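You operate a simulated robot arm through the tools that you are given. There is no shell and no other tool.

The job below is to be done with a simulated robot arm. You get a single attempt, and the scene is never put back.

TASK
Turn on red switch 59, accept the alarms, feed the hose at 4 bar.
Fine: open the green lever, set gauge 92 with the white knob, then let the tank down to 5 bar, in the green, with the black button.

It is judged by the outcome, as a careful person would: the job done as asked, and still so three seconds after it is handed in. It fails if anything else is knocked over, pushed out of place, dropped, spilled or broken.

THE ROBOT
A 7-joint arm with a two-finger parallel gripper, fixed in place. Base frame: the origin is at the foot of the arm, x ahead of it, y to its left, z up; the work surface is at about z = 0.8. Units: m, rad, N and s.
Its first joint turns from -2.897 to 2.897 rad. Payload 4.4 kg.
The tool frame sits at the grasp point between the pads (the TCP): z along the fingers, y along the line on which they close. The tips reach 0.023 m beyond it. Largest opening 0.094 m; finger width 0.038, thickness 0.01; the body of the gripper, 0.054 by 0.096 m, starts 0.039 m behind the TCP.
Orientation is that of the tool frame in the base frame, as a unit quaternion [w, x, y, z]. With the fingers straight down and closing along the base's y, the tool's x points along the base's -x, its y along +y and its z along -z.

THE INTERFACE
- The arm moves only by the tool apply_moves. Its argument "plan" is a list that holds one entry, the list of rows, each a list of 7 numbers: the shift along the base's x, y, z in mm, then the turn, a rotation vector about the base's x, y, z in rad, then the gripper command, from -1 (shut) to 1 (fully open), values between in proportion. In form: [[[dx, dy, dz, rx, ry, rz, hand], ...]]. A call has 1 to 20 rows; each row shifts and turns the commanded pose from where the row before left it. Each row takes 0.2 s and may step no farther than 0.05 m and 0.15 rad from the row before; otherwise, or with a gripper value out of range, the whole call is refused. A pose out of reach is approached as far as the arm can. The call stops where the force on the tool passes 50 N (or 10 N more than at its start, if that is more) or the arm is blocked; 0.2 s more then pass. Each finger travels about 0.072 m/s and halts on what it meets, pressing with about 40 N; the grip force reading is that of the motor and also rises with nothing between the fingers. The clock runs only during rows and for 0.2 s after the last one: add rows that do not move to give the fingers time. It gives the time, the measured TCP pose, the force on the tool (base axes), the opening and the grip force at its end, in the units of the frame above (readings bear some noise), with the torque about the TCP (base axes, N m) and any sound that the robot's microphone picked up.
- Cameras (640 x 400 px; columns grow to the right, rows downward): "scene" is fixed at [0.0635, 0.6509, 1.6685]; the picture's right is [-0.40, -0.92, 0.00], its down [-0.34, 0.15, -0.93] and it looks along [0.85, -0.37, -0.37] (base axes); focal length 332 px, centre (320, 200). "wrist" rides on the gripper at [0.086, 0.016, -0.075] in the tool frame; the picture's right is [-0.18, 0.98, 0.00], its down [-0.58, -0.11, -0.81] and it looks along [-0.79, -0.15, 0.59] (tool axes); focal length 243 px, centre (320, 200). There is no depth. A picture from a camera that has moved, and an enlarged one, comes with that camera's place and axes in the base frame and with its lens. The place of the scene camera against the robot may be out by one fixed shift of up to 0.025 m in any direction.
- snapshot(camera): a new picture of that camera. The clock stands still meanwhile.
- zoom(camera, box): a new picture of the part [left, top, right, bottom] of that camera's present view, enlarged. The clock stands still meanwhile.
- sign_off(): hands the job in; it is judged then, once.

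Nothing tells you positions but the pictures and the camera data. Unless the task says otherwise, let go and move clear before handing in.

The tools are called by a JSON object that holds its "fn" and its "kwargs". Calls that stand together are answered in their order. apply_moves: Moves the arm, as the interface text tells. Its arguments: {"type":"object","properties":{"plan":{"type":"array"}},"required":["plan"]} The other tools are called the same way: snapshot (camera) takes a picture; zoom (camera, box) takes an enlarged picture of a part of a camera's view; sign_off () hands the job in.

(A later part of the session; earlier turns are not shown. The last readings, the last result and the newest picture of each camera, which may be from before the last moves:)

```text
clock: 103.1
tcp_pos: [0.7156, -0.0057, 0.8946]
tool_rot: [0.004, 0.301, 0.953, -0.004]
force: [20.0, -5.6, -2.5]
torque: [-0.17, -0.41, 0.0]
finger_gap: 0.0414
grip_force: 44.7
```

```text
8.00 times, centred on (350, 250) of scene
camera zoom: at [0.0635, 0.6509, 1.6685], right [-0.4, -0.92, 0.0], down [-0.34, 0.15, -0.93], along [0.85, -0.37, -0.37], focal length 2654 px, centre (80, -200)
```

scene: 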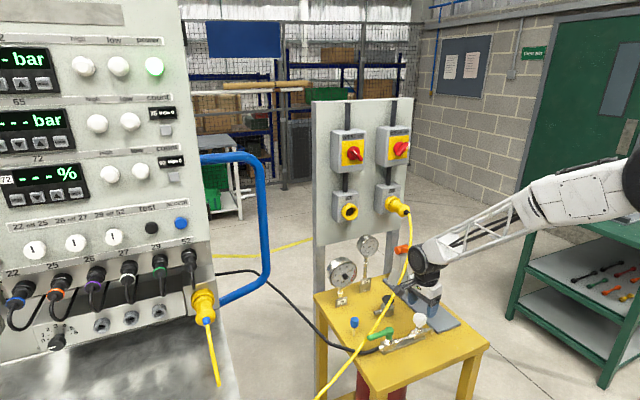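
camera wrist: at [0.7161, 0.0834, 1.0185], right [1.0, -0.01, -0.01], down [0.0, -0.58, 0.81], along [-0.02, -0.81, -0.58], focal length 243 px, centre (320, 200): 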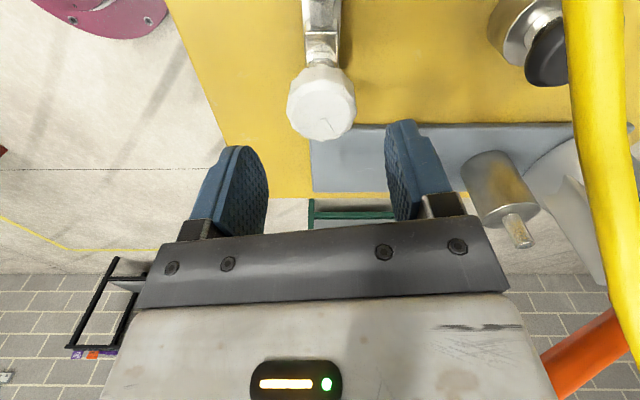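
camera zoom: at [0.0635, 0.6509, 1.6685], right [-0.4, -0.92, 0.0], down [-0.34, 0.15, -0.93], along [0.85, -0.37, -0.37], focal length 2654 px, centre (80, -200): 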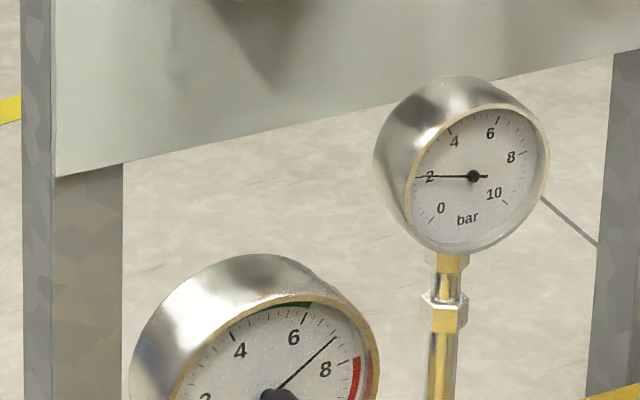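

{"fn": "apply_moves", "kwargs": {"plan": [[[0, 0, 0, 0, 0, 0.12, -0.6], [0, 0, 0, 0, 0, 0.12, -0.6], [0, 0, 0, 0, 0, 0.12, -0.6], [0, 0, 0, 0, 0, 0.12, -0.6], [0, 0, 0, 0, 0, 0.12, -0.6]]]}}

{"fn": "zoom", "kwargs": {"camera": "scene", "box": [310, 225, 390, 275]}}

```text
clock: 104.3
tcp_pos: [0.7154, -0.0049, 0.8944]
tool_rot: [0.005, 0.005, 1.0, -0.002]
force: [25.5, -10.4, -9.9]
torque: [-0.3, -0.75, -0.04]
finger_gap: 0.0416
grip_force: 44.6
```

```text
8.00 times, centred on (350, 250) of scene
camera zoom: at [0.0635, 0.6509, 1.6685], right [-0.4, -0.92, 0.0], down [-0.34, 0.15, -0.93], along [0.85, -0.37, -0.37], focal length 2654 px, centre (80, -200)
```

zoom: 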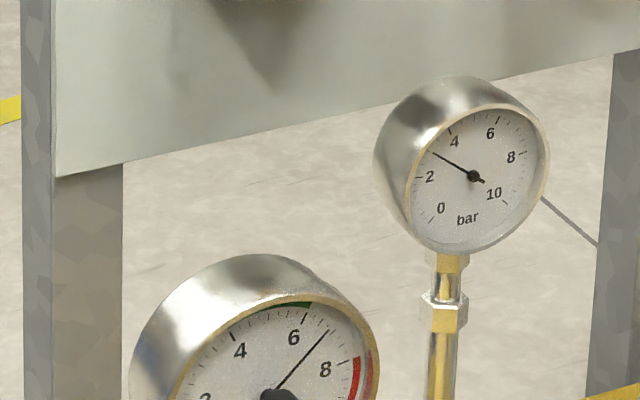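

{"fn": "apply_moves", "kwargs": {"plan": [[[0, 0, 0, 0, 0, 0.1, -0.6], [0, 0, 0, 0, 0, 0.1, -0.6], [0, 0, 0, 0, 0, 0.1, -0.6], [0, 0, 0, 0, 0, 0, -0.6]]]}}

{"fn": "zoom", "kwargs": {"camera": "scene", "box": [310, 225, 390, 275]}}

{"fn": "zoom", "kwargs": {"camera": "scene", "box": [355, 230, 387, 250]}}

```text
clock: 105.3
tcp_pos: [0.715, -0.0048, 0.8944]
tool_rot: [0.005, -0.144, 0.99, -0.003]
force: [17.9, 3.5, -5.9]
torque: [0.06, -0.37, 0.0]
finger_gap: 0.0412
grip_force: 45.2
```

```text
8.00 times, centred on (350, 250) of scene
camera zoom: at [0.0635, 0.6509, 1.6685], right [-0.4, -0.92, 0.0], down [-0.34, 0.15, -0.93], along [0.85, -0.37, -0.37], focal length 2654 px, centre (80, -200)
```

zoom: 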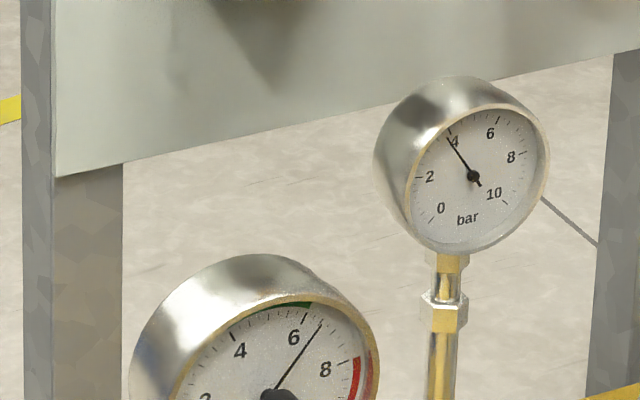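

```text
16.00 times, centred on (371, 240) of scene
camera zoom: at [0.0635, 0.6509, 1.6685], right [-0.4, -0.92, 0.0], down [-0.34, 0.15, -0.93], along [0.85, -0.37, -0.37], focal length 5309 px, centre (-496, -440)
```

zoom: 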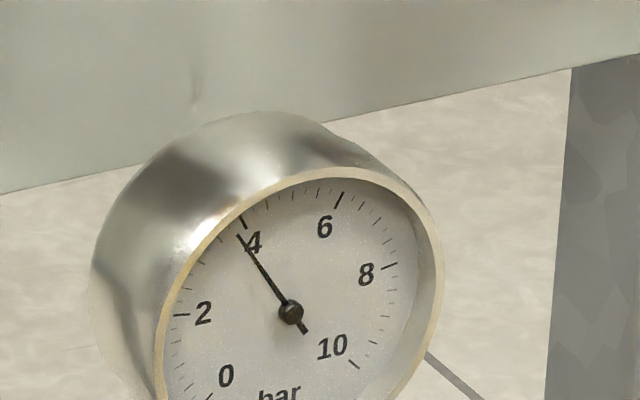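

Gauge 92 is close to 4, at about 3.85. I'll hold briefly to see the lag, and whether the tank keeps falling.

{"fn": "apply_moves", "kwargs": {"plan": [[[0, 0, 0, 0, 0, 0, -0.6], [0, 0, 0, 0, 0, 0, -0.6]]]}}

{"fn": "zoom", "kwargs": {"camera": "scene", "box": [355, 230, 387, 250]}}

{"fn": "zoom", "kwargs": {"camera": "scene", "box": [322, 252, 362, 277]}}

```text
clock: 105.9
tcp_pos: [0.7144, -0.0058, 0.8945]
tool_rot: [0.004, -0.143, 0.99, -0.002]
force: [12.6, 9.9, -6.0]
torque: [0.19, -0.05, 0.0]
finger_gap: 0.0416
grip_force: 45.2
```

```text
16.00 times, centred on (371, 240) of scene
camera zoom: at [0.0635, 0.6509, 1.6685], right [-0.4, -0.92, 0.0], down [-0.34, 0.15, -0.93], along [0.85, -0.37, -0.37], focal length 5309 px, centre (-496, -440)
```

zoom: 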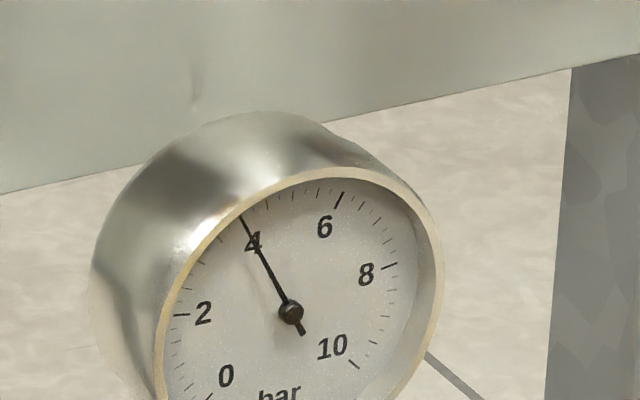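

```text
16.00 times, centred on (342, 264) of scene
camera zoom: at [0.0635, 0.6509, 1.6685], right [-0.4, -0.92, 0.0], down [-0.34, 0.15, -0.93], along [0.85, -0.37, -0.37], focal length 5309 px, centre (-32, -832)
```

zoom: 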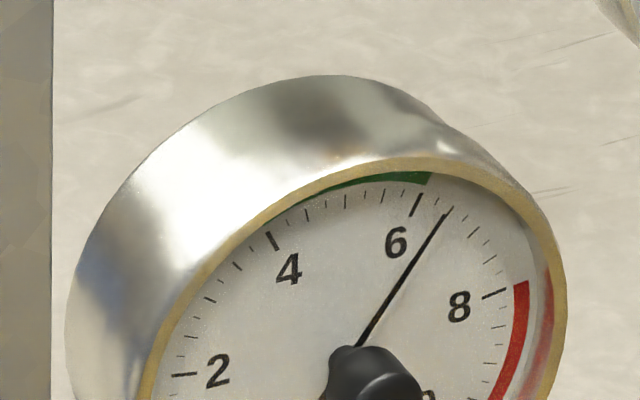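

{"fn": "apply_moves", "kwargs": {"plan": [[[0, 0, 0, 0, 0, 0, -0.6], [0, 0, 0, 0, 0, 0, -0.6], [0, 0, 0, 0, 0, 0, -0.6]]]}}

{"fn": "zoom", "kwargs": {"camera": "scene", "box": [355, 230, 387, 250]}}

{"fn": "zoom", "kwargs": {"camera": "scene", "box": [322, 252, 362, 277]}}

```text
clock: 106.7
tcp_pos: [0.7137, -0.0046, 0.8953]
tool_rot: [0.005, -0.144, 0.99, -0.001]
force: [7.8, 13.9, -4.9]
torque: [0.23, -0.12, 0.01]
finger_gap: 0.0416
grip_force: 45.4
```

```text
16.00 times, centred on (371, 240) of scene
camera zoom: at [0.0635, 0.6509, 1.6685], right [-0.4, -0.92, 0.0], down [-0.34, 0.15, -0.93], along [0.85, -0.37, -0.37], focal length 5309 px, centre (-496, -440)
```

zoom: 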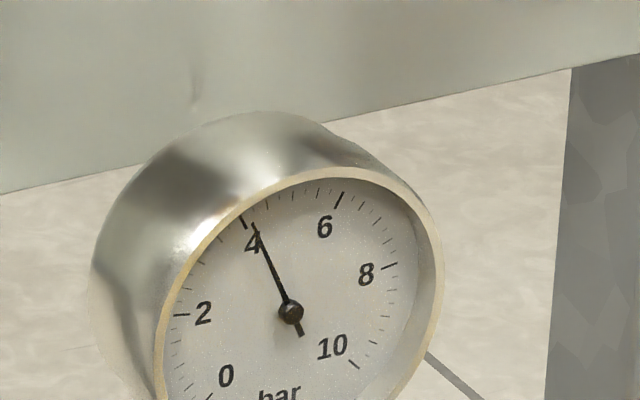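

```text
16.00 times, centred on (342, 264) of scene
camera zoom: at [0.0635, 0.6509, 1.6685], right [-0.4, -0.92, 0.0], down [-0.34, 0.15, -0.93], along [0.85, -0.37, -0.37], focal length 5309 px, centre (-32, -832)
```

zoom: 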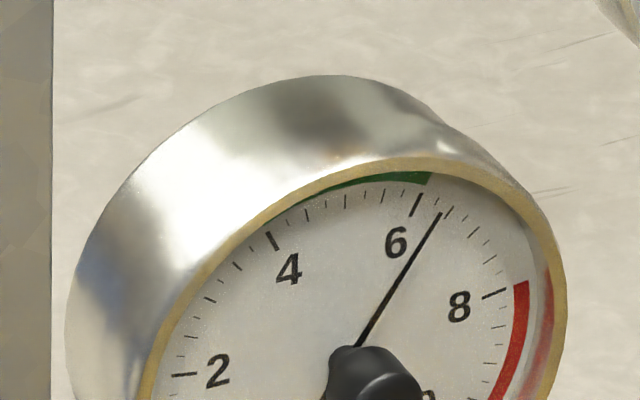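

It lags and is still rising past 4, so I'll turn back slightly clockwise and let it settle.

{"fn": "apply_moves", "kwargs": {"plan": [[[0, 0, 0, 0, 0, -0.08, -0.6], [0, 0, 0, 0, 0, -0.08, -0.6], [0, 0, 0, 0, 0, 0, -0.6], [0, 0, 0, 0, 0, 0, -0.6], [0, 0, 0, 0, 0, 0, -0.6], [0, 0, 0, 0, 0, 0, -0.6], [0, 0, 0, 0, 0, 0, -0.6]]]}}

{"fn": "zoom", "kwargs": {"camera": "scene", "box": [355, 230, 387, 250]}}

{"fn": "zoom", "kwargs": {"camera": "scene", "box": [322, 252, 362, 277]}}

```text
clock: 108.3
tcp_pos: [0.7151, -0.0054, 0.8948]
tool_rot: [0.005, -0.063, 0.998, -0.003]
force: [-4.2, 19.1, 5.5]
torque: [0.29, 0.23, 0.0]
finger_gap: 0.0415
grip_force: 45.1
```

```text
16.00 times, centred on (371, 240) of scene
camera zoom: at [0.0635, 0.6509, 1.6685], right [-0.4, -0.92, 0.0], down [-0.34, 0.15, -0.93], along [0.85, -0.37, -0.37], focal length 5309 px, centre (-496, -440)
```

zoom: 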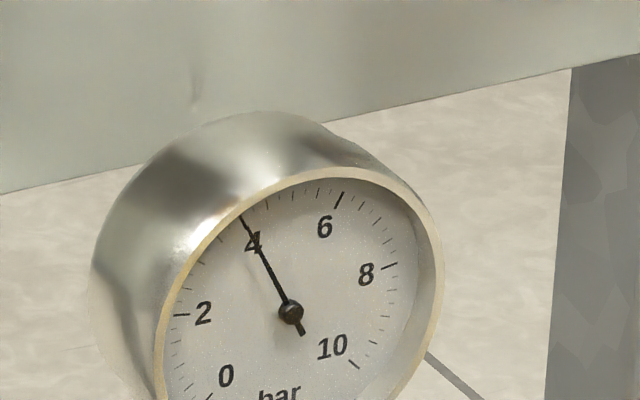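

```text
16.00 times, centred on (342, 264) of scene
camera zoom: at [0.0635, 0.6509, 1.6685], right [-0.4, -0.92, 0.0], down [-0.34, 0.15, -0.93], along [0.85, -0.37, -0.37], focal length 5309 px, centre (-32, -832)
```

zoom: 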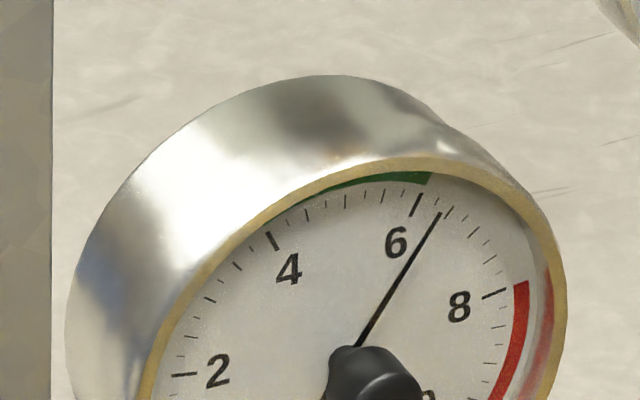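

Gauge 92 is back on the 4 mark and the tank is steady at about 6.4. I'll hold once more to check it's stable before letting go.

{"fn": "apply_moves", "kwargs": {"plan": [[[0, 0, 0, 0, 0, 0, -0.6], [0, 0, 0, 0, 0, 0, -0.6], [0, 0, 0, 0, 0, 0, -0.6], [0, 0, 0, 0, 0, 0, -0.6], [0, 0, 0, 0, 0, 0, -0.6], [0, 0, 0, 0, 0, 0, -0.6]]]}}

{"fn": "zoom", "kwargs": {"camera": "scene", "box": [355, 230, 387, 250]}}

{"fn": "zoom", "kwargs": {"camera": "scene", "box": [322, 252, 362, 277]}}

```text
clock: 109.7
tcp_pos: [0.7154, -0.0052, 0.8953]
tool_rot: [0.004, -0.064, 0.998, -0.002]
force: [-6.9, 20.1, 6.3]
torque: [0.36, 0.15, 0.01]
finger_gap: 0.0415
grip_force: 44.5
```

```text
16.00 times, centred on (371, 240) of scene
camera zoom: at [0.0635, 0.6509, 1.6685], right [-0.4, -0.92, 0.0], down [-0.34, 0.15, -0.93], along [0.85, -0.37, -0.37], focal length 5309 px, centre (-496, -440)
```

zoom: 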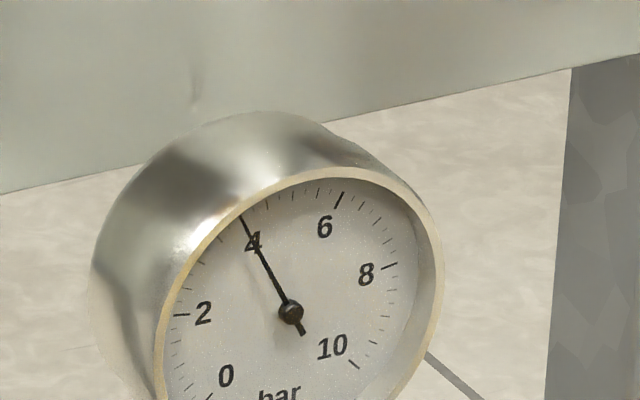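

```text
16.00 times, centred on (342, 264) of scene
camera zoom: at [0.0635, 0.6509, 1.6685], right [-0.4, -0.92, 0.0], down [-0.34, 0.15, -0.93], along [0.85, -0.37, -0.37], focal length 5309 px, centre (-32, -832)
```

zoom: 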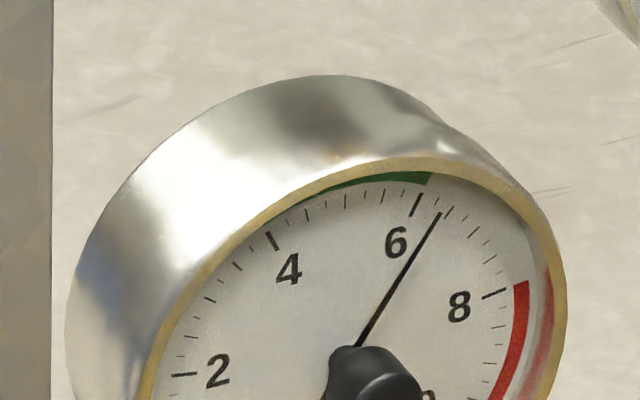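

Stable. I'll release and lift straight up.

{"fn": "apply_moves", "kwargs": {"plan": [[[0, 0, 0, 0, 0, 0, 0.0], [0, 0, 0, 0, 0, 0, 0.3], [0, 0, 0, 0, 0, 0, 0.3], [0, 0, 25, 0, 0, 0, 0.3], [0, 0, 40, 0, 0, 0, 0.3], [0, 0, 40, 0, 0, 0, 0.3], [0, 0, 40, 0, 0, 0, 0.3], [0, 0, 0, 0, 0, 0, 0.3]]]}}

{"fn": "zoom", "kwargs": {"camera": "scene", "box": [355, 230, 387, 250]}}

{"fn": "zoom", "kwargs": {"camera": "scene", "box": [322, 252, 362, 277]}}

{"fn": "snapshot", "kwargs": {"camera": "wrist"}}

{"fn": "snapshot", "kwargs": {"camera": "scene"}}

```text
clock: 111.5
tcp_pos: [0.7147, -0.0037, 1.0419]
tool_rot: [0.004, -0.064, 0.998, -0.002]
force: [-0.1, 0.6, 0.0]
torque: [-0.03, -0.01, 0.01]
finger_gap: 0.0608
grip_force: 0.1
```

```text
16.00 times, centred on (371, 240) of scene
camera zoom: at [0.0635, 0.6509, 1.6685], right [-0.4, -0.92, 0.0], down [-0.34, 0.15, -0.93], along [0.85, -0.37, -0.37], focal length 5309 px, centre (-496, -440)
```

zoom: 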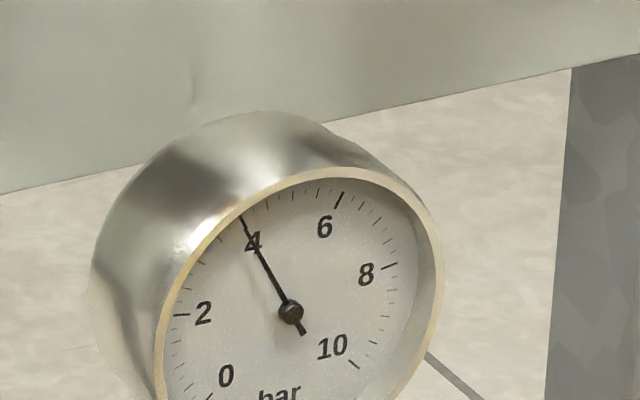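

```text
16.00 times, centred on (342, 264) of scene
camera zoom: at [0.0635, 0.6509, 1.6685], right [-0.4, -0.92, 0.0], down [-0.34, 0.15, -0.93], along [0.85, -0.37, -0.37], focal length 5309 px, centre (-32, -832)
```

zoom: 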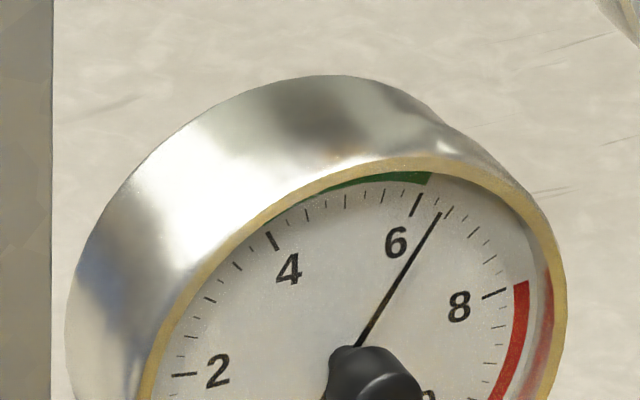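

```text
taken
camera wrist: at [0.6257, 0.0018, 1.1145], right [0.06, 1.0, 0.0], down [0.58, -0.03, 0.81], along [0.81, -0.05, -0.58], focal length 243 px, centre (320, 200)
```

wrist: 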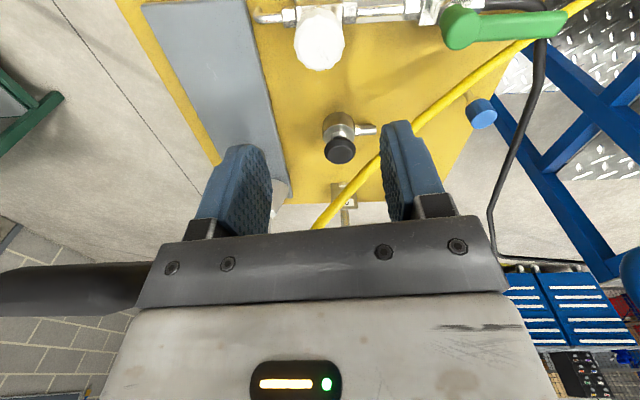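

```text
taken
```

scene: 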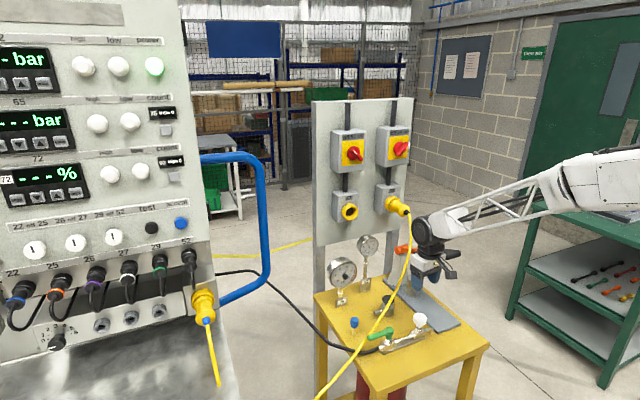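

Gauge 92 holds at 4 and the tank is steady at 6.4 after letting go of the knob. For the black button at (0.862, 0.0145), I'll press with one finger of the fully opened hand. That puts the hand body on the board side, away from the cable. First I'll yaw and cross above the cable.

{"fn": "apply_moves", "kwargs": {"plan": [[[0, 15, 5, 0, 0, -0.13, 0.6], [0, 15, 5, 0, 0, -0.13, 1], [0, 15, 0, 0, 0, -0.13, 1], [0, 15, 0, 0, 0, -0.13, 1], [0, 10, 0, 0, 0, -0.13, 1], [10, 5, 0, 0, 0, -0.13, 1], [20, 0, 0, 0, 0, -0.13, 1], [25, 0, 0, 0, 0, -0.13, 1], [25, 0, 0, 0, 0, -0.13, 1], [0, 0, 0, 0, 0, 0, 1]]]}}

{"fn": "snapshot", "kwargs": {"camera": "wrist"}}

{"fn": "zoom", "kwargs": {"camera": "scene", "box": [310, 200, 470, 300]}}

```text
clock: 113.7
tcp_pos: [0.7965, 0.0693, 1.0512]
tool_rot: [0.003, 0.498, 0.867, -0.005]
force: [0.0, 0.6, 0.5]
torque: [0.0, -0.02, -0.02]
finger_gap: 0.094
grip_force: 0.1
```

```text
taken
camera wrist: at [0.7666, 0.1531, 1.1242], right [0.94, 0.33, 0.0], down [0.2, -0.55, 0.81], along [0.27, -0.77, -0.58], focal length 243 px, centre (320, 200)
```

wrist: 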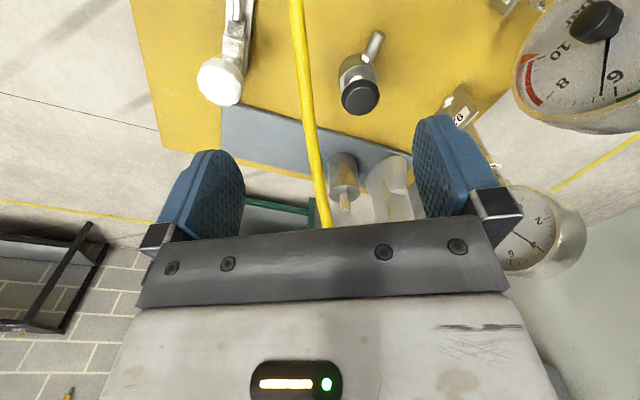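

```text
4.00 times, centred on (390, 250) of scene
camera zoom: at [0.0635, 0.6509, 1.6685], right [-0.4, -0.92, 0.0], down [-0.34, 0.15, -0.93], along [0.85, -0.37, -0.37], focal length 1327 px, centre (40, 0)
```

zoom: 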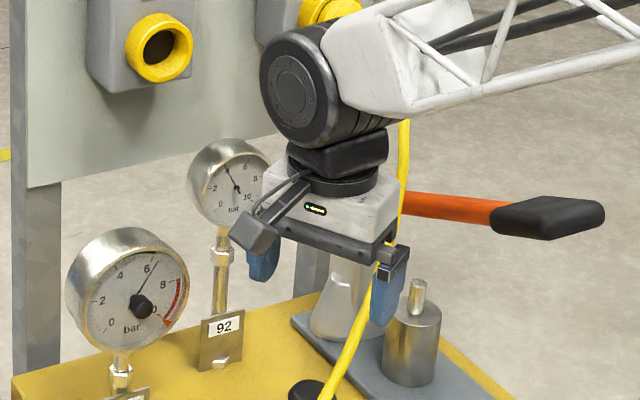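

{"fn": "zoom", "kwargs": {"camera": "scene", "box": [380, 245, 428, 275]}}

{"fn": "zoom", "kwargs": {"camera": "wrist", "box": [240, 0, 480, 150]}}

```text
13.33 times, centred on (404, 260) of scene
camera zoom: at [0.0635, 0.6509, 1.6685], right [-0.4, -0.92, 0.0], down [-0.34, 0.15, -0.93], along [0.85, -0.37, -0.37], focal length 4424 px, centre (-800, -600)
```

zoom: 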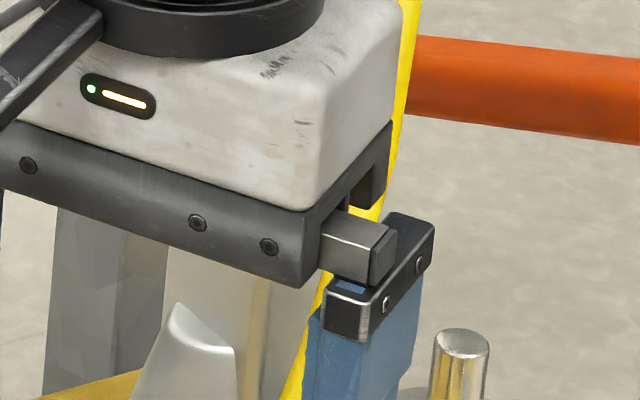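

```text
2.67 times, centred on (360, 75) of wrist
camera zoom: at [0.7666, 0.1531, 1.1242], right [0.94, 0.33, 0.0], down [0.2, -0.55, 0.81], along [0.27, -0.77, -0.58], focal length 647 px, centre (213, 533)
```

zoom: 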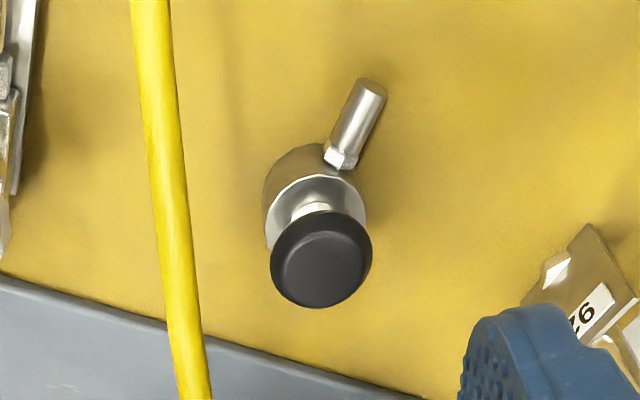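

{"fn": "apply_moves", "kwargs": {"plan": [[[28, -7, 0, 0, 0, 0, 1], [28, -7, 0, 0, 0, 0, 1], [28, -7, 0, 0, 0, 0, 1], [28.5, -6.3, 0, 0, 0, 0, 1], [0, 0, -25, 0, 0, 0, 1], [0, 0, -25, 0, 0, 0, 1], [0, 0, 0, 0, 0, 0, 1]]]}}

{"fn": "snapshot", "kwargs": {"camera": "wrist"}}

{"fn": "zoom", "kwargs": {"camera": "scene", "box": [310, 210, 470, 310]}}

```text
clock: 115.3
tcp_pos: [0.909, 0.0415, 0.999]
tool_rot: [0.003, 0.497, 0.868, -0.004]
force: [0.6, -0.1, -0.8]
torque: [-0.02, -0.01, 0.02]
finger_gap: 0.0939
grip_force: 0.1
```

```text
taken
camera wrist: at [0.8796, 0.1254, 1.0723], right [0.94, 0.34, 0.0], down [0.2, -0.55, 0.81], along [0.27, -0.77, -0.58], focal length 243 px, centre (320, 200)
```

wrist: 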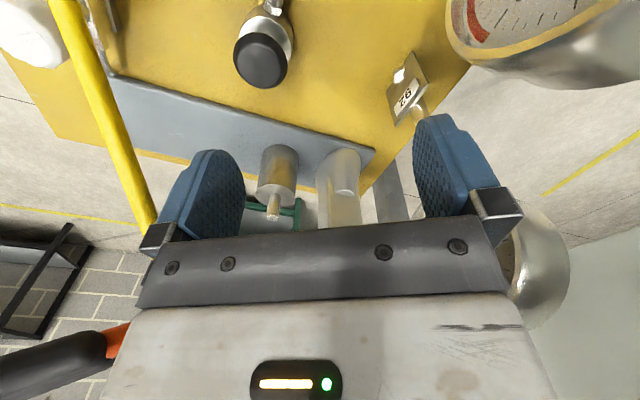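

```text
4.00 times, centred on (390, 260) of scene
camera zoom: at [0.0635, 0.6509, 1.6685], right [-0.4, -0.92, 0.0], down [-0.34, 0.15, -0.93], along [0.85, -0.37, -0.37], focal length 1327 px, centre (40, -40)
```

zoom: 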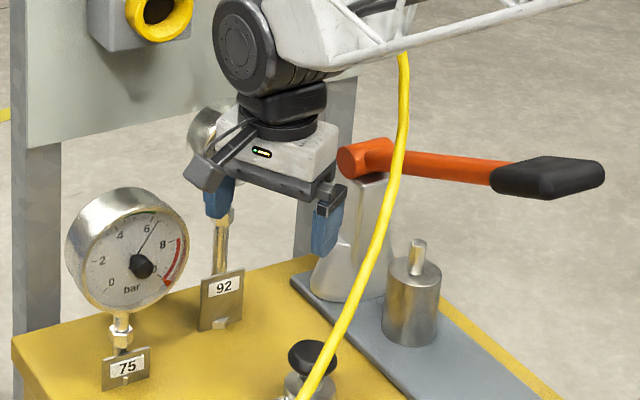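

{"fn": "apply_moves", "kwargs": {"plan": [[[1, 1, -25, 0, 0, 0, 1], [0, 0, -25, 0, 0, 0, 1], [0, 0, -25, 0, 0, 0, 1], [0, 0, -15, 0, 0, 0, 1], [0, 0, 0, 0, 0, 0, 1]]]}}

{"fn": "snapshot", "kwargs": {"camera": "wrist"}}

{"fn": "zoom", "kwargs": {"camera": "scene", "box": [330, 230, 450, 305]}}

{"fn": "snapshot", "kwargs": {"camera": "scene"}}

```text
clock: 116.5
tcp_pos: [0.909, 0.044, 0.9107]
tool_rot: [0.002, 0.498, 0.867, -0.006]
force: [-0.1, -0.2, 0.0]
torque: [0.0, 0.02, 0.02]
finger_gap: 0.0941
grip_force: 0.1
```

```text
taken
camera wrist: at [0.8793, 0.1276, 0.9836], right [0.94, 0.34, 0.0], down [0.2, -0.55, 0.81], along [0.27, -0.77, -0.58], focal length 243 px, centre (320, 200)
```

wrist: 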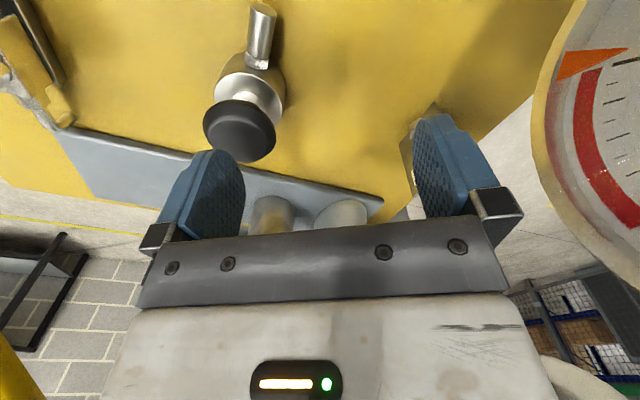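

```text
5.33 times, centred on (390, 268) of scene
camera zoom: at [0.0635, 0.6509, 1.6685], right [-0.4, -0.92, 0.0], down [-0.34, 0.15, -0.93], along [0.85, -0.37, -0.37], focal length 1770 px, centre (-53, -160)
```

zoom: 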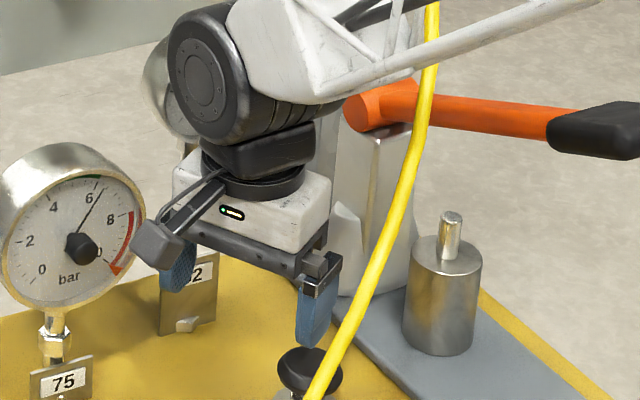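

```text
taken
```

scene: 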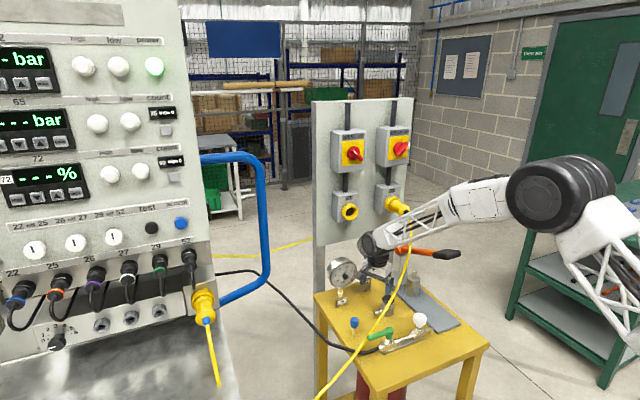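

{"fn": "zoom", "kwargs": {"camera": "scene", "box": [370, 205, 450, 255]}}

{"fn": "zoom", "kwargs": {"camera": "scene", "box": [370, 240, 450, 290]}}

```text
8.00 times, centred on (410, 230) of scene
camera zoom: at [0.0635, 0.6509, 1.6685], right [-0.4, -0.92, 0.0], down [-0.34, 0.15, -0.93], along [0.85, -0.37, -0.37], focal length 2654 px, centre (-400, -40)
```

zoom: 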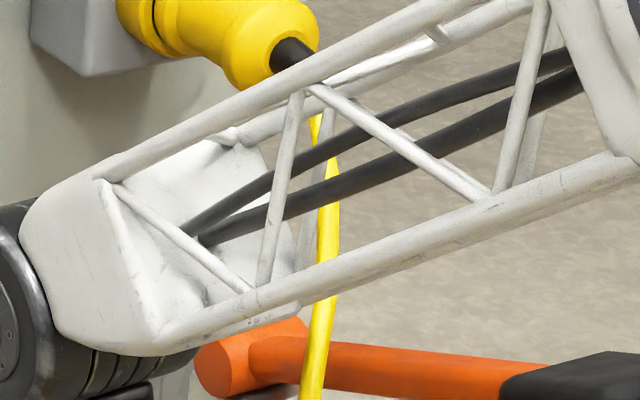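

```text
8.00 times, centred on (410, 265) of scene
camera zoom: at [0.0635, 0.6509, 1.6685], right [-0.4, -0.92, 0.0], down [-0.34, 0.15, -0.93], along [0.85, -0.37, -0.37], focal length 2654 px, centre (-400, -320)
```

zoom: 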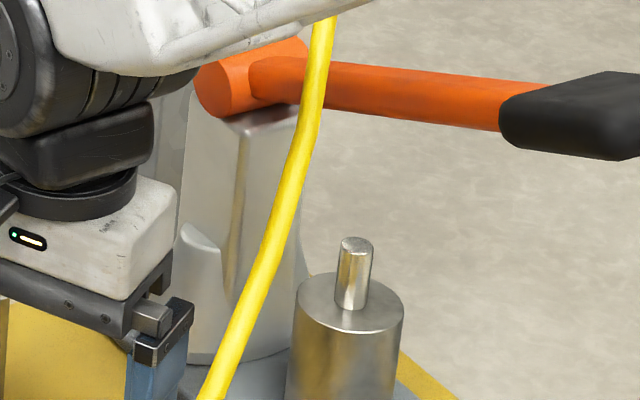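

The finger is directly above the button and the cable isn't touched. I'll lower gently until contact, watching force and gauge 75.

{"fn": "apply_moves", "kwargs": {"plan": [[[0, 0, -12, 0, 0, 0, 1], [0, 0, -5, 0, 0, 0, 1]]]}}

{"fn": "snapshot", "kwargs": {"camera": "wrist"}}

{"fn": "zoom", "kwargs": {"camera": "scene", "box": [350, 260, 430, 310]}}

```text
clock: 117.1
tcp_pos: [0.9091, 0.0436, 0.893]
tool_rot: [0.003, 0.498, 0.867, -0.005]
force: [-0.2, 0.2, -0.6]
torque: [-0.01, -0.03, -0.01]
finger_gap: 0.0941
grip_force: 0.0
```

```text
taken
camera wrist: at [0.8792, 0.1277, 0.9668], right [0.94, 0.34, 0.0], down [0.2, -0.55, 0.81], along [0.27, -0.77, -0.58], focal length 243 px, centre (320, 200)
```

wrist: 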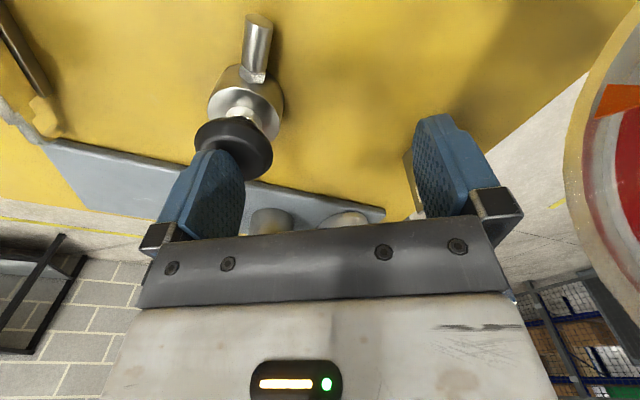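

```text
8.00 times, centred on (390, 285) of scene
camera zoom: at [0.0635, 0.6509, 1.6685], right [-0.4, -0.92, 0.0], down [-0.34, 0.15, -0.93], along [0.85, -0.37, -0.37], focal length 2654 px, centre (-240, -480)
```

zoom: 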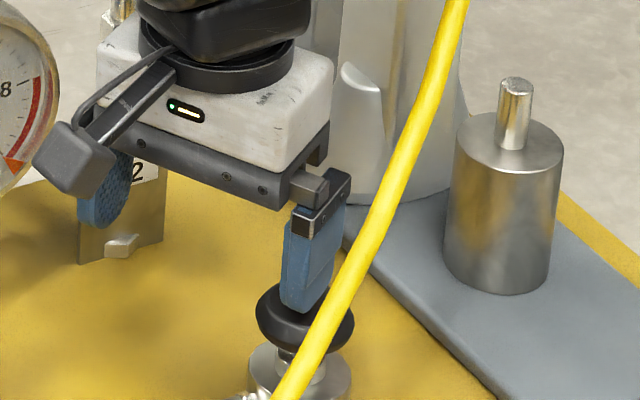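

{"fn": "apply_moves", "kwargs": {"plan": [[[0, 0, -3, 0, 0, 0, 1], [0, 0, -3, 0, 0, 0, 1]]]}}

{"fn": "zoom", "kwargs": {"camera": "scene", "box": [322, 252, 362, 277]}}

```text
clock: 117.7
tcp_pos: [0.9088, 0.043, 0.8866]
tool_rot: [0.003, 0.498, 0.867, -0.005]
force: [2.1, 1.9, 3.8]
torque: [-0.07, 0.12, -0.05]
finger_gap: 0.093
grip_force: 0.0
```

```text
16.00 times, centred on (342, 264) of scene
camera zoom: at [0.0635, 0.6509, 1.6685], right [-0.4, -0.92, 0.0], down [-0.34, 0.15, -0.93], along [0.85, -0.37, -0.37], focal length 5309 px, centre (-32, -832)
```

zoom: 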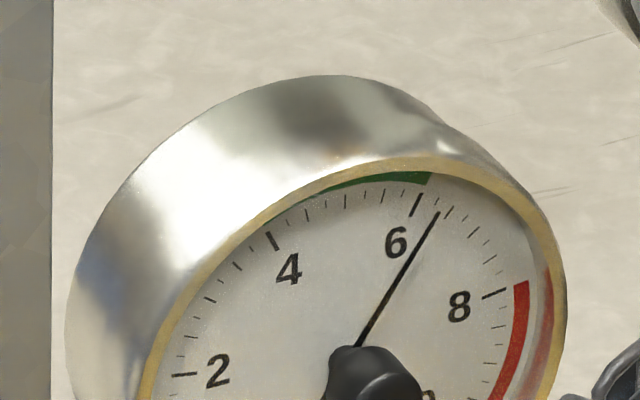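

Contact made. Pressing a little deeper.

{"fn": "apply_moves", "kwargs": {"plan": [[[0, 0, -2.5, 0, 0, 0, 1]]]}}

{"fn": "zoom", "kwargs": {"camera": "scene", "box": [322, 252, 362, 277]}}

```text
clock: 118.1
tcp_pos: [0.909, 0.0432, 0.8846]
tool_rot: [0.004, 0.498, 0.867, -0.005]
force: [1.4, 3.6, 6.2]
torque: [-0.08, 0.18, -0.09]
finger_gap: 0.0928
grip_force: 0.1
```

```text
16.00 times, centred on (342, 264) of scene
camera zoom: at [0.0635, 0.6509, 1.6685], right [-0.4, -0.92, 0.0], down [-0.34, 0.15, -0.93], along [0.85, -0.37, -0.37], focal length 5309 px, centre (-32, -832)
```

zoom: 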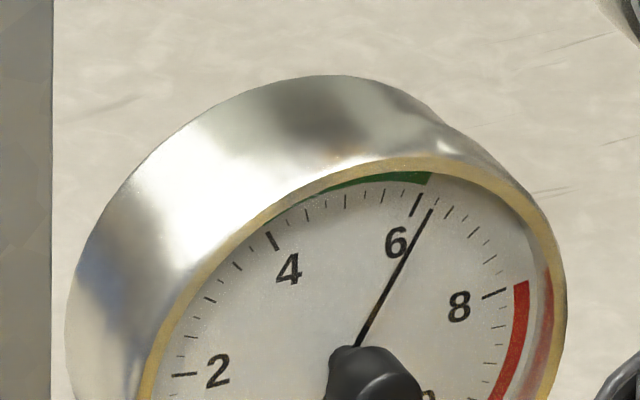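

Gauge 75 is falling slowly, now about 6.2. I'll hold at this depth.

{"fn": "apply_moves", "kwargs": {"plan": [[[0, 0, 0, 0, 0, 0, 1], [0, 0, 0, 0, 0, 0, 1]]]}}

{"fn": "zoom", "kwargs": {"camera": "scene", "box": [322, 252, 362, 277]}}

{"fn": "zoom", "kwargs": {"camera": "scene", "box": [355, 230, 387, 250]}}

```text
clock: 118.7
tcp_pos: [0.9091, 0.0424, 0.8851]
tool_rot: [0.003, 0.498, 0.867, -0.005]
force: [2.2, 2.9, 5.4]
torque: [-0.1, 0.16, 0.0]
finger_gap: 0.0928
grip_force: 0.1
```

```text
16.00 times, centred on (342, 264) of scene
camera zoom: at [0.0635, 0.6509, 1.6685], right [-0.4, -0.92, 0.0], down [-0.34, 0.15, -0.93], along [0.85, -0.37, -0.37], focal length 5309 px, centre (-32, -832)
```

zoom: 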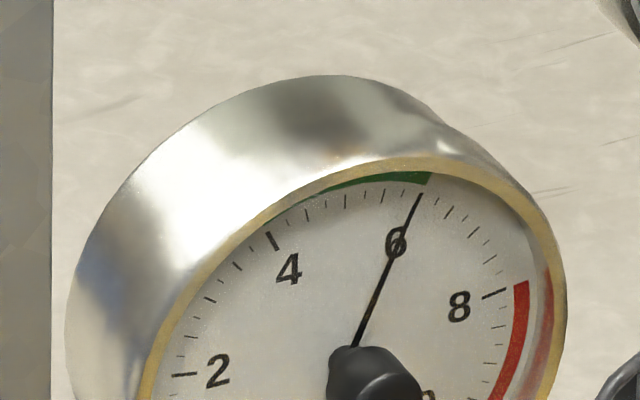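

```text
16.00 times, centred on (371, 240) of scene
camera zoom: at [0.0635, 0.6509, 1.6685], right [-0.4, -0.92, 0.0], down [-0.34, 0.15, -0.93], along [0.85, -0.37, -0.37], focal length 5309 px, centre (-496, -440)
```

zoom: 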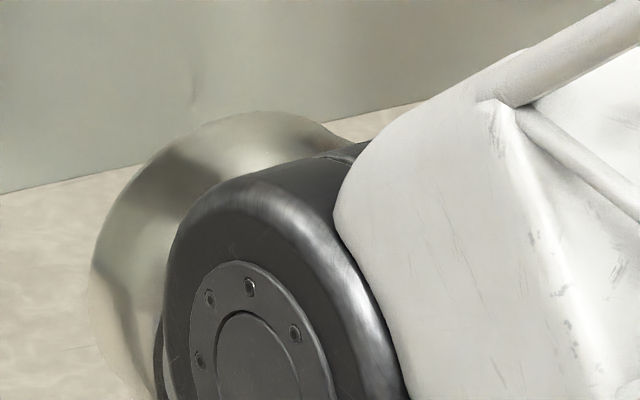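

{"fn": "apply_moves", "kwargs": {"plan": [[[0, 0, 0, 0, 0, 0, 1], [0, 0, 0, 0, 0, 0, 1], [0, 0, 0, 0, 0, 0, 1], [0, 0, 0, 0, 0, 0, 1], [0, 0, 0, 0, 0, 0, 1]]]}}

{"fn": "zoom", "kwargs": {"camera": "scene", "box": [322, 252, 362, 277]}}

```text
clock: 119.9
tcp_pos: [0.9085, 0.0431, 0.8848]
tool_rot: [0.003, 0.498, 0.867, -0.005]
force: [2.5, -0.4, 4.3]
torque: [-0.11, 0.18, 0.04]
finger_gap: 0.0929
grip_force: 0.1
```

```text
16.00 times, centred on (342, 264) of scene
camera zoom: at [0.0635, 0.6509, 1.6685], right [-0.4, -0.92, 0.0], down [-0.34, 0.15, -0.93], along [0.85, -0.37, -0.37], focal length 5309 px, centre (-32, -832)
```

zoom: 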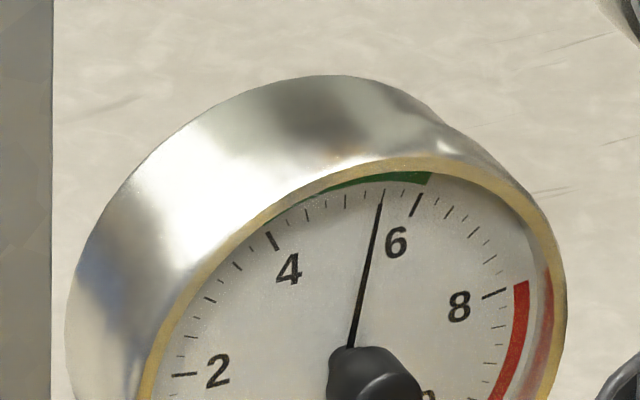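

{"fn": "zoom", "kwargs": {"camera": "scene", "box": [334, 260, 354, 272.5]}}

{"fn": "zoom", "kwargs": {"camera": "scene", "box": [322, 252, 370, 290]}}

```text
16.00 times, centred on (344, 266) of scene
camera zoom: at [0.0635, 0.6509, 1.6685], right [-0.4, -0.92, 0.0], down [-0.34, 0.15, -0.93], along [0.85, -0.37, -0.37], focal length 5309 px, centre (-64, -860)
```

zoom: 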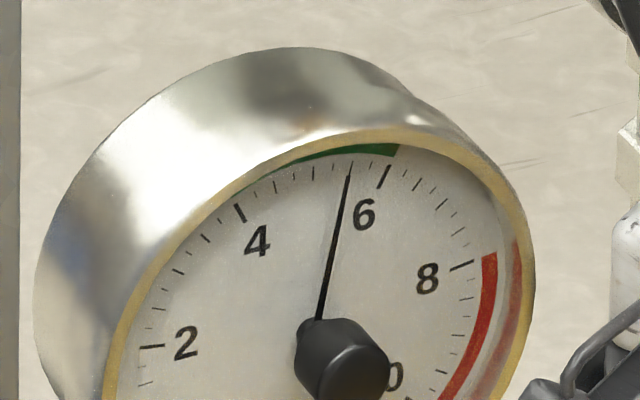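

```text
10.53 times, centred on (346, 271) of scene
camera zoom: at [0.0635, 0.6509, 1.6685], right [-0.4, -0.92, 0.0], down [-0.34, 0.15, -0.93], along [0.85, -0.37, -0.37], focal length 3493 px, centre (46, -547)
```

zoom: 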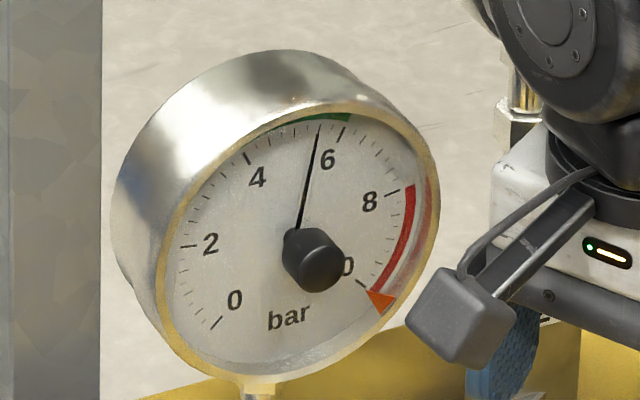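

Gauge 75 reads about 5.5 now, falling around 0.4 bar/s. I'll hold a bit more.

{"fn": "apply_moves", "kwargs": {"plan": [[[0, 0, 0, 0, 0, 0, 1], [0, 0, 0, 0, 0, 0, 1]]]}}

{"fn": "zoom", "kwargs": {"camera": "scene", "box": [322, 252, 370, 290]}}

{"fn": "zoom", "kwargs": {"camera": "scene", "box": [334, 260, 354, 272.5]}}

```text
clock: 120.5
tcp_pos: [0.9092, 0.0427, 0.8845]
tool_rot: [0.003, 0.498, 0.867, -0.005]
force: [1.2, 0.3, 5.4]
torque: [-0.1, 0.14, 0.07]
finger_gap: 0.0932
grip_force: 0.1
```

```text
10.53 times, centred on (346, 271) of scene
camera zoom: at [0.0635, 0.6509, 1.6685], right [-0.4, -0.92, 0.0], down [-0.34, 0.15, -0.93], along [0.85, -0.37, -0.37], focal length 3493 px, centre (46, -547)
```

zoom: 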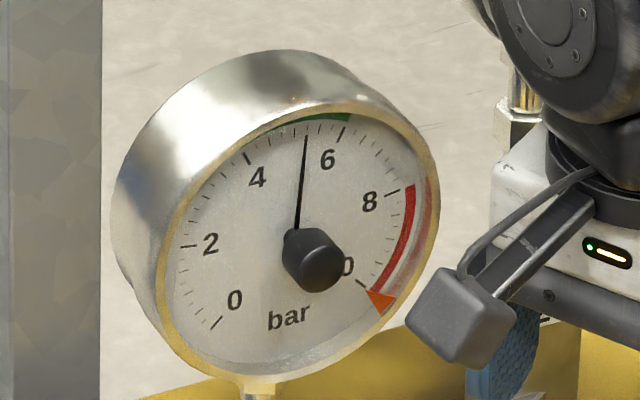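

```text
16.00 times, centred on (344, 266) of scene
camera zoom: at [0.0635, 0.6509, 1.6685], right [-0.4, -0.92, 0.0], down [-0.34, 0.15, -0.93], along [0.85, -0.37, -0.37], focal length 5309 px, centre (-64, -860)
```

zoom: 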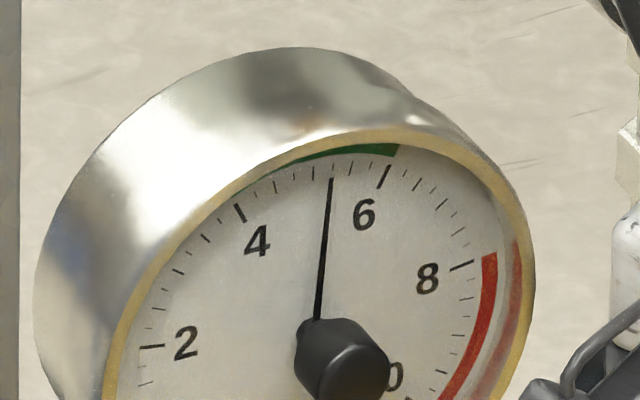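

About 5.22 now (5.0 is the tick at the left of the needle). A short further press, then release.

{"fn": "apply_moves", "kwargs": {"plan": [[[0, 0, 0, 0, 0, 0, 1], [0, 0, 2, 0, 0, 0, 1], [0, 0, 8, 0, 0, 0, 1]]]}}

{"fn": "zoom", "kwargs": {"camera": "scene", "box": [334, 260, 354, 272.5]}}

```text
clock: 121.3
tcp_pos: [0.9082, 0.0431, 0.8937]
tool_rot: [0.002, 0.498, 0.867, -0.005]
force: [0.3, 0.7, -0.1]
torque: [0.02, -0.01, 0.03]
finger_gap: 0.094
grip_force: 0.0
```

```text
16.00 times, centred on (344, 266) of scene
camera zoom: at [0.0635, 0.6509, 1.6685], right [-0.4, -0.92, 0.0], down [-0.34, 0.15, -0.93], along [0.85, -0.37, -0.37], focal length 5309 px, centre (-64, -860)
```

zoom: 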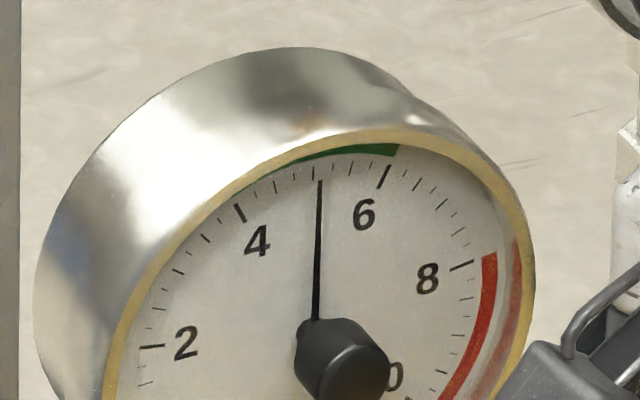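

Gauge 75 reads about 5.0 and the button is released. I'll lift straight up and retrace my path, then verify both gauges.

{"fn": "apply_moves", "kwargs": {"plan": [[[0, 0, 25, 0, 0, 0, 1], [0, 0, 30, 0, 0, 0, 1], [0, 0, 30, 0, 0, 0, 1], [0, 0, 30, 0, 0, 0, 1], [0, 0, 35, 0, 0, 0, 1], [0, 0, 0, 0, 0, 0, 1]]]}}

{"fn": "snapshot", "kwargs": {"camera": "wrist"}}

{"fn": "zoom", "kwargs": {"camera": "scene", "box": [334, 260, 354, 272.5]}}

```text
clock: 122.7
tcp_pos: [0.907, 0.044, 1.0471]
tool_rot: [0.003, 0.497, 0.868, -0.006]
force: [-0.3, 0.6, 0.8]
torque: [0.0, 0.01, -0.02]
finger_gap: 0.0941
grip_force: 0.0
```

```text
taken
camera wrist: at [0.8777, 0.1272, 1.1202], right [0.94, 0.34, 0.0], down [0.2, -0.55, 0.81], along [0.27, -0.77, -0.58], focal length 243 px, centre (320, 200)
```

wrist: 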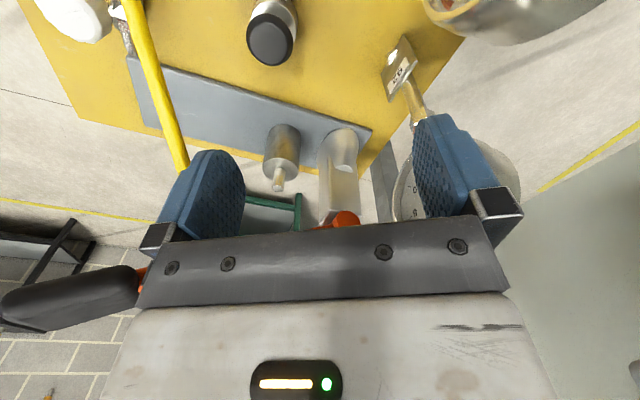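

```text
16.00 times, centred on (344, 266) of scene
camera zoom: at [0.0635, 0.6509, 1.6685], right [-0.4, -0.92, 0.0], down [-0.34, 0.15, -0.93], along [0.85, -0.37, -0.37], focal length 5309 px, centre (-64, -860)
```

zoom: 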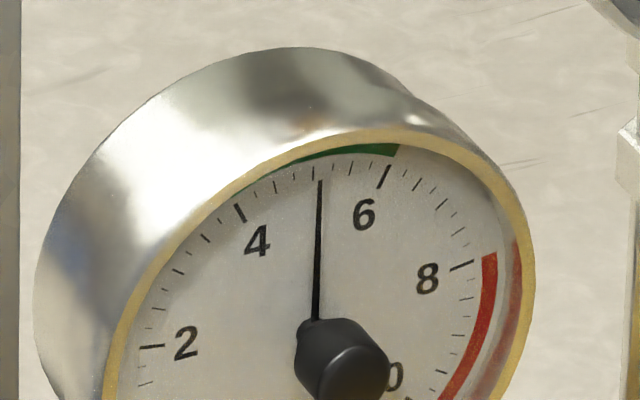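

{"fn": "apply_moves", "kwargs": {"plan": [[[-28, 7, 0, 0, 0, 0, 1], [-28, 7, 0, 0, 0, 0, 1], [-28, 7, 0, 0, 0, 0, 1], [-28, 6, 0, 0, 0, 0, 0.5], [-30, 0, 5, 0, 0, 0.13, 0], [-30, 0, 5, 0, 0, 0.13, 0], [-30, 0, 5, 0, 0, 0.13, 0], [-30, 0, 5, 0, 0, 0.13, 0], [-20, 0, 5, 0, 0, 0.13, 0], [0, 0, 0, 0, 0, 0.13, -1], [0, 0, 0, 0, 0, 0.13, -1], [0, 0, 0, 0, 0, 0.13, -1], [0, 0, 0, 0, 0, 0, -1]]]}}

{"fn": "snapshot", "kwargs": {"camera": "wrist"}}

{"fn": "snapshot", "kwargs": {"camera": "scene"}}

{"fn": "zoom", "kwargs": {"camera": "scene", "box": [355, 230, 387, 250]}}

```text
clock: 125.5
tcp_pos: [0.6559, 0.0705, 1.0687]
tool_rot: [0.005, 0.0, 1.0, -0.002]
force: [0.3, 0.9, 1.0]
torque: [0.01, 0.01, 0.04]
finger_gap: 0.0
grip_force: 39.6
```

```text
taken
camera wrist: at [0.5691, 0.087, 1.1422], right [0.19, 0.98, 0.0], down [0.57, -0.1, 0.81], along [0.8, -0.15, -0.58], focal length 243 px, centre (320, 200)
```

wrist: 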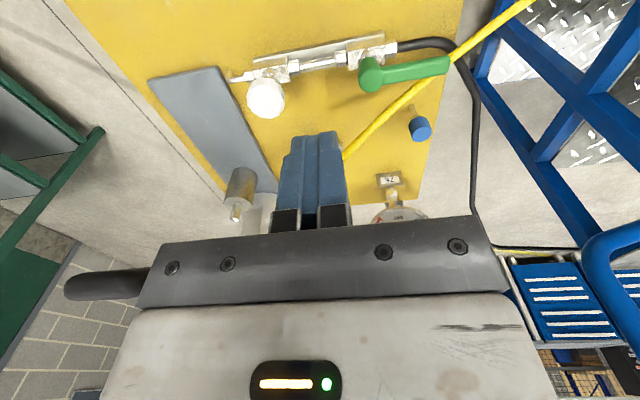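

```text
taken
```

scene: 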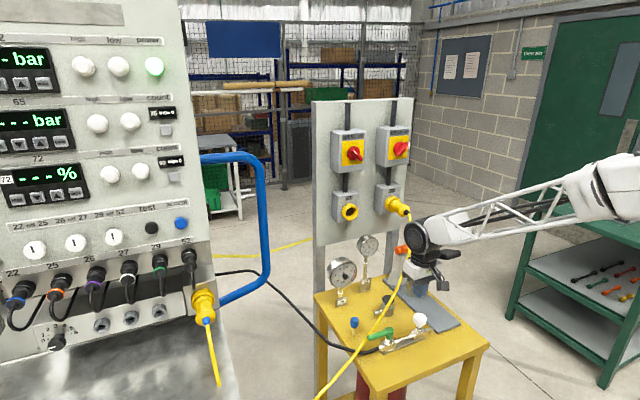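

```text
16.00 times, centred on (371, 240) of scene
camera zoom: at [0.0635, 0.6509, 1.6685], right [-0.4, -0.92, 0.0], down [-0.34, 0.15, -0.93], along [0.85, -0.37, -0.37], focal length 5309 px, centre (-496, -440)
```

zoom: 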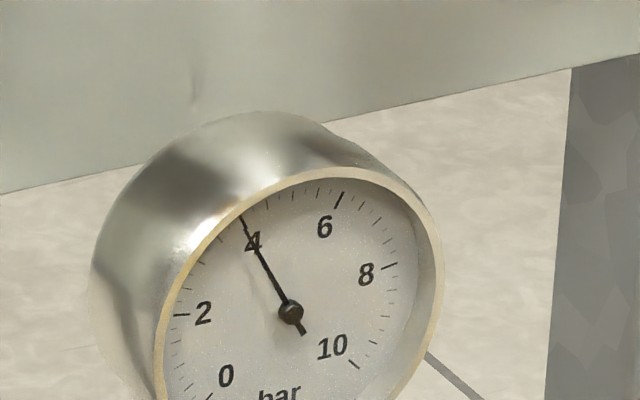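

Gauge 92 still reads 4. I'll tilt the wrist camera up for a more face-on look at both dials.

{"fn": "apply_moves", "kwargs": {"plan": [[[0, 20, -10, 0, -0.131, 0, -1], [0, 20, -10, 0, -0.131, 0, -1], [0, 20, -10, 0, -0.131, 0, -1], [0, 15, -10, 0, -0.131, 0, -1], [0, 0, 0, 0, 0, 0, -1]]]}}

{"fn": "snapshot", "kwargs": {"camera": "wrist"}}

```text
clock: 126.7
tcp_pos: [0.6553, 0.1469, 1.0302]
tool_rot: [0.265, 0.002, 0.964, -0.003]
force: [0.0, 0.0, -0.5]
torque: [0.01, -0.03, -0.02]
finger_gap: 0.0
grip_force: 40.5
```

```text
taken
camera wrist: at [0.5438, 0.1634, 1.0494], right [0.16, 0.98, 0.09], down [0.09, -0.11, 0.99], along [0.98, -0.15, -0.1], focal length 243 px, centre (320, 200)
```

wrist: 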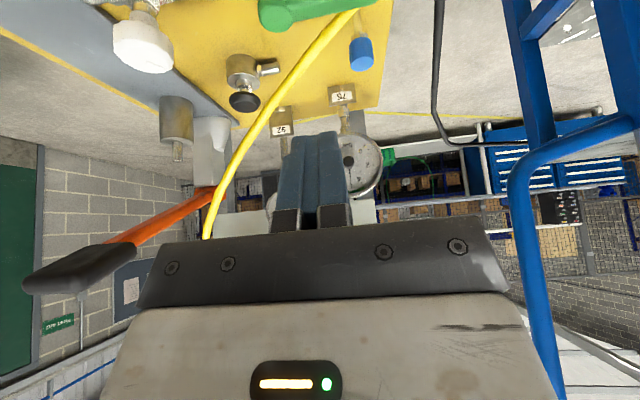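

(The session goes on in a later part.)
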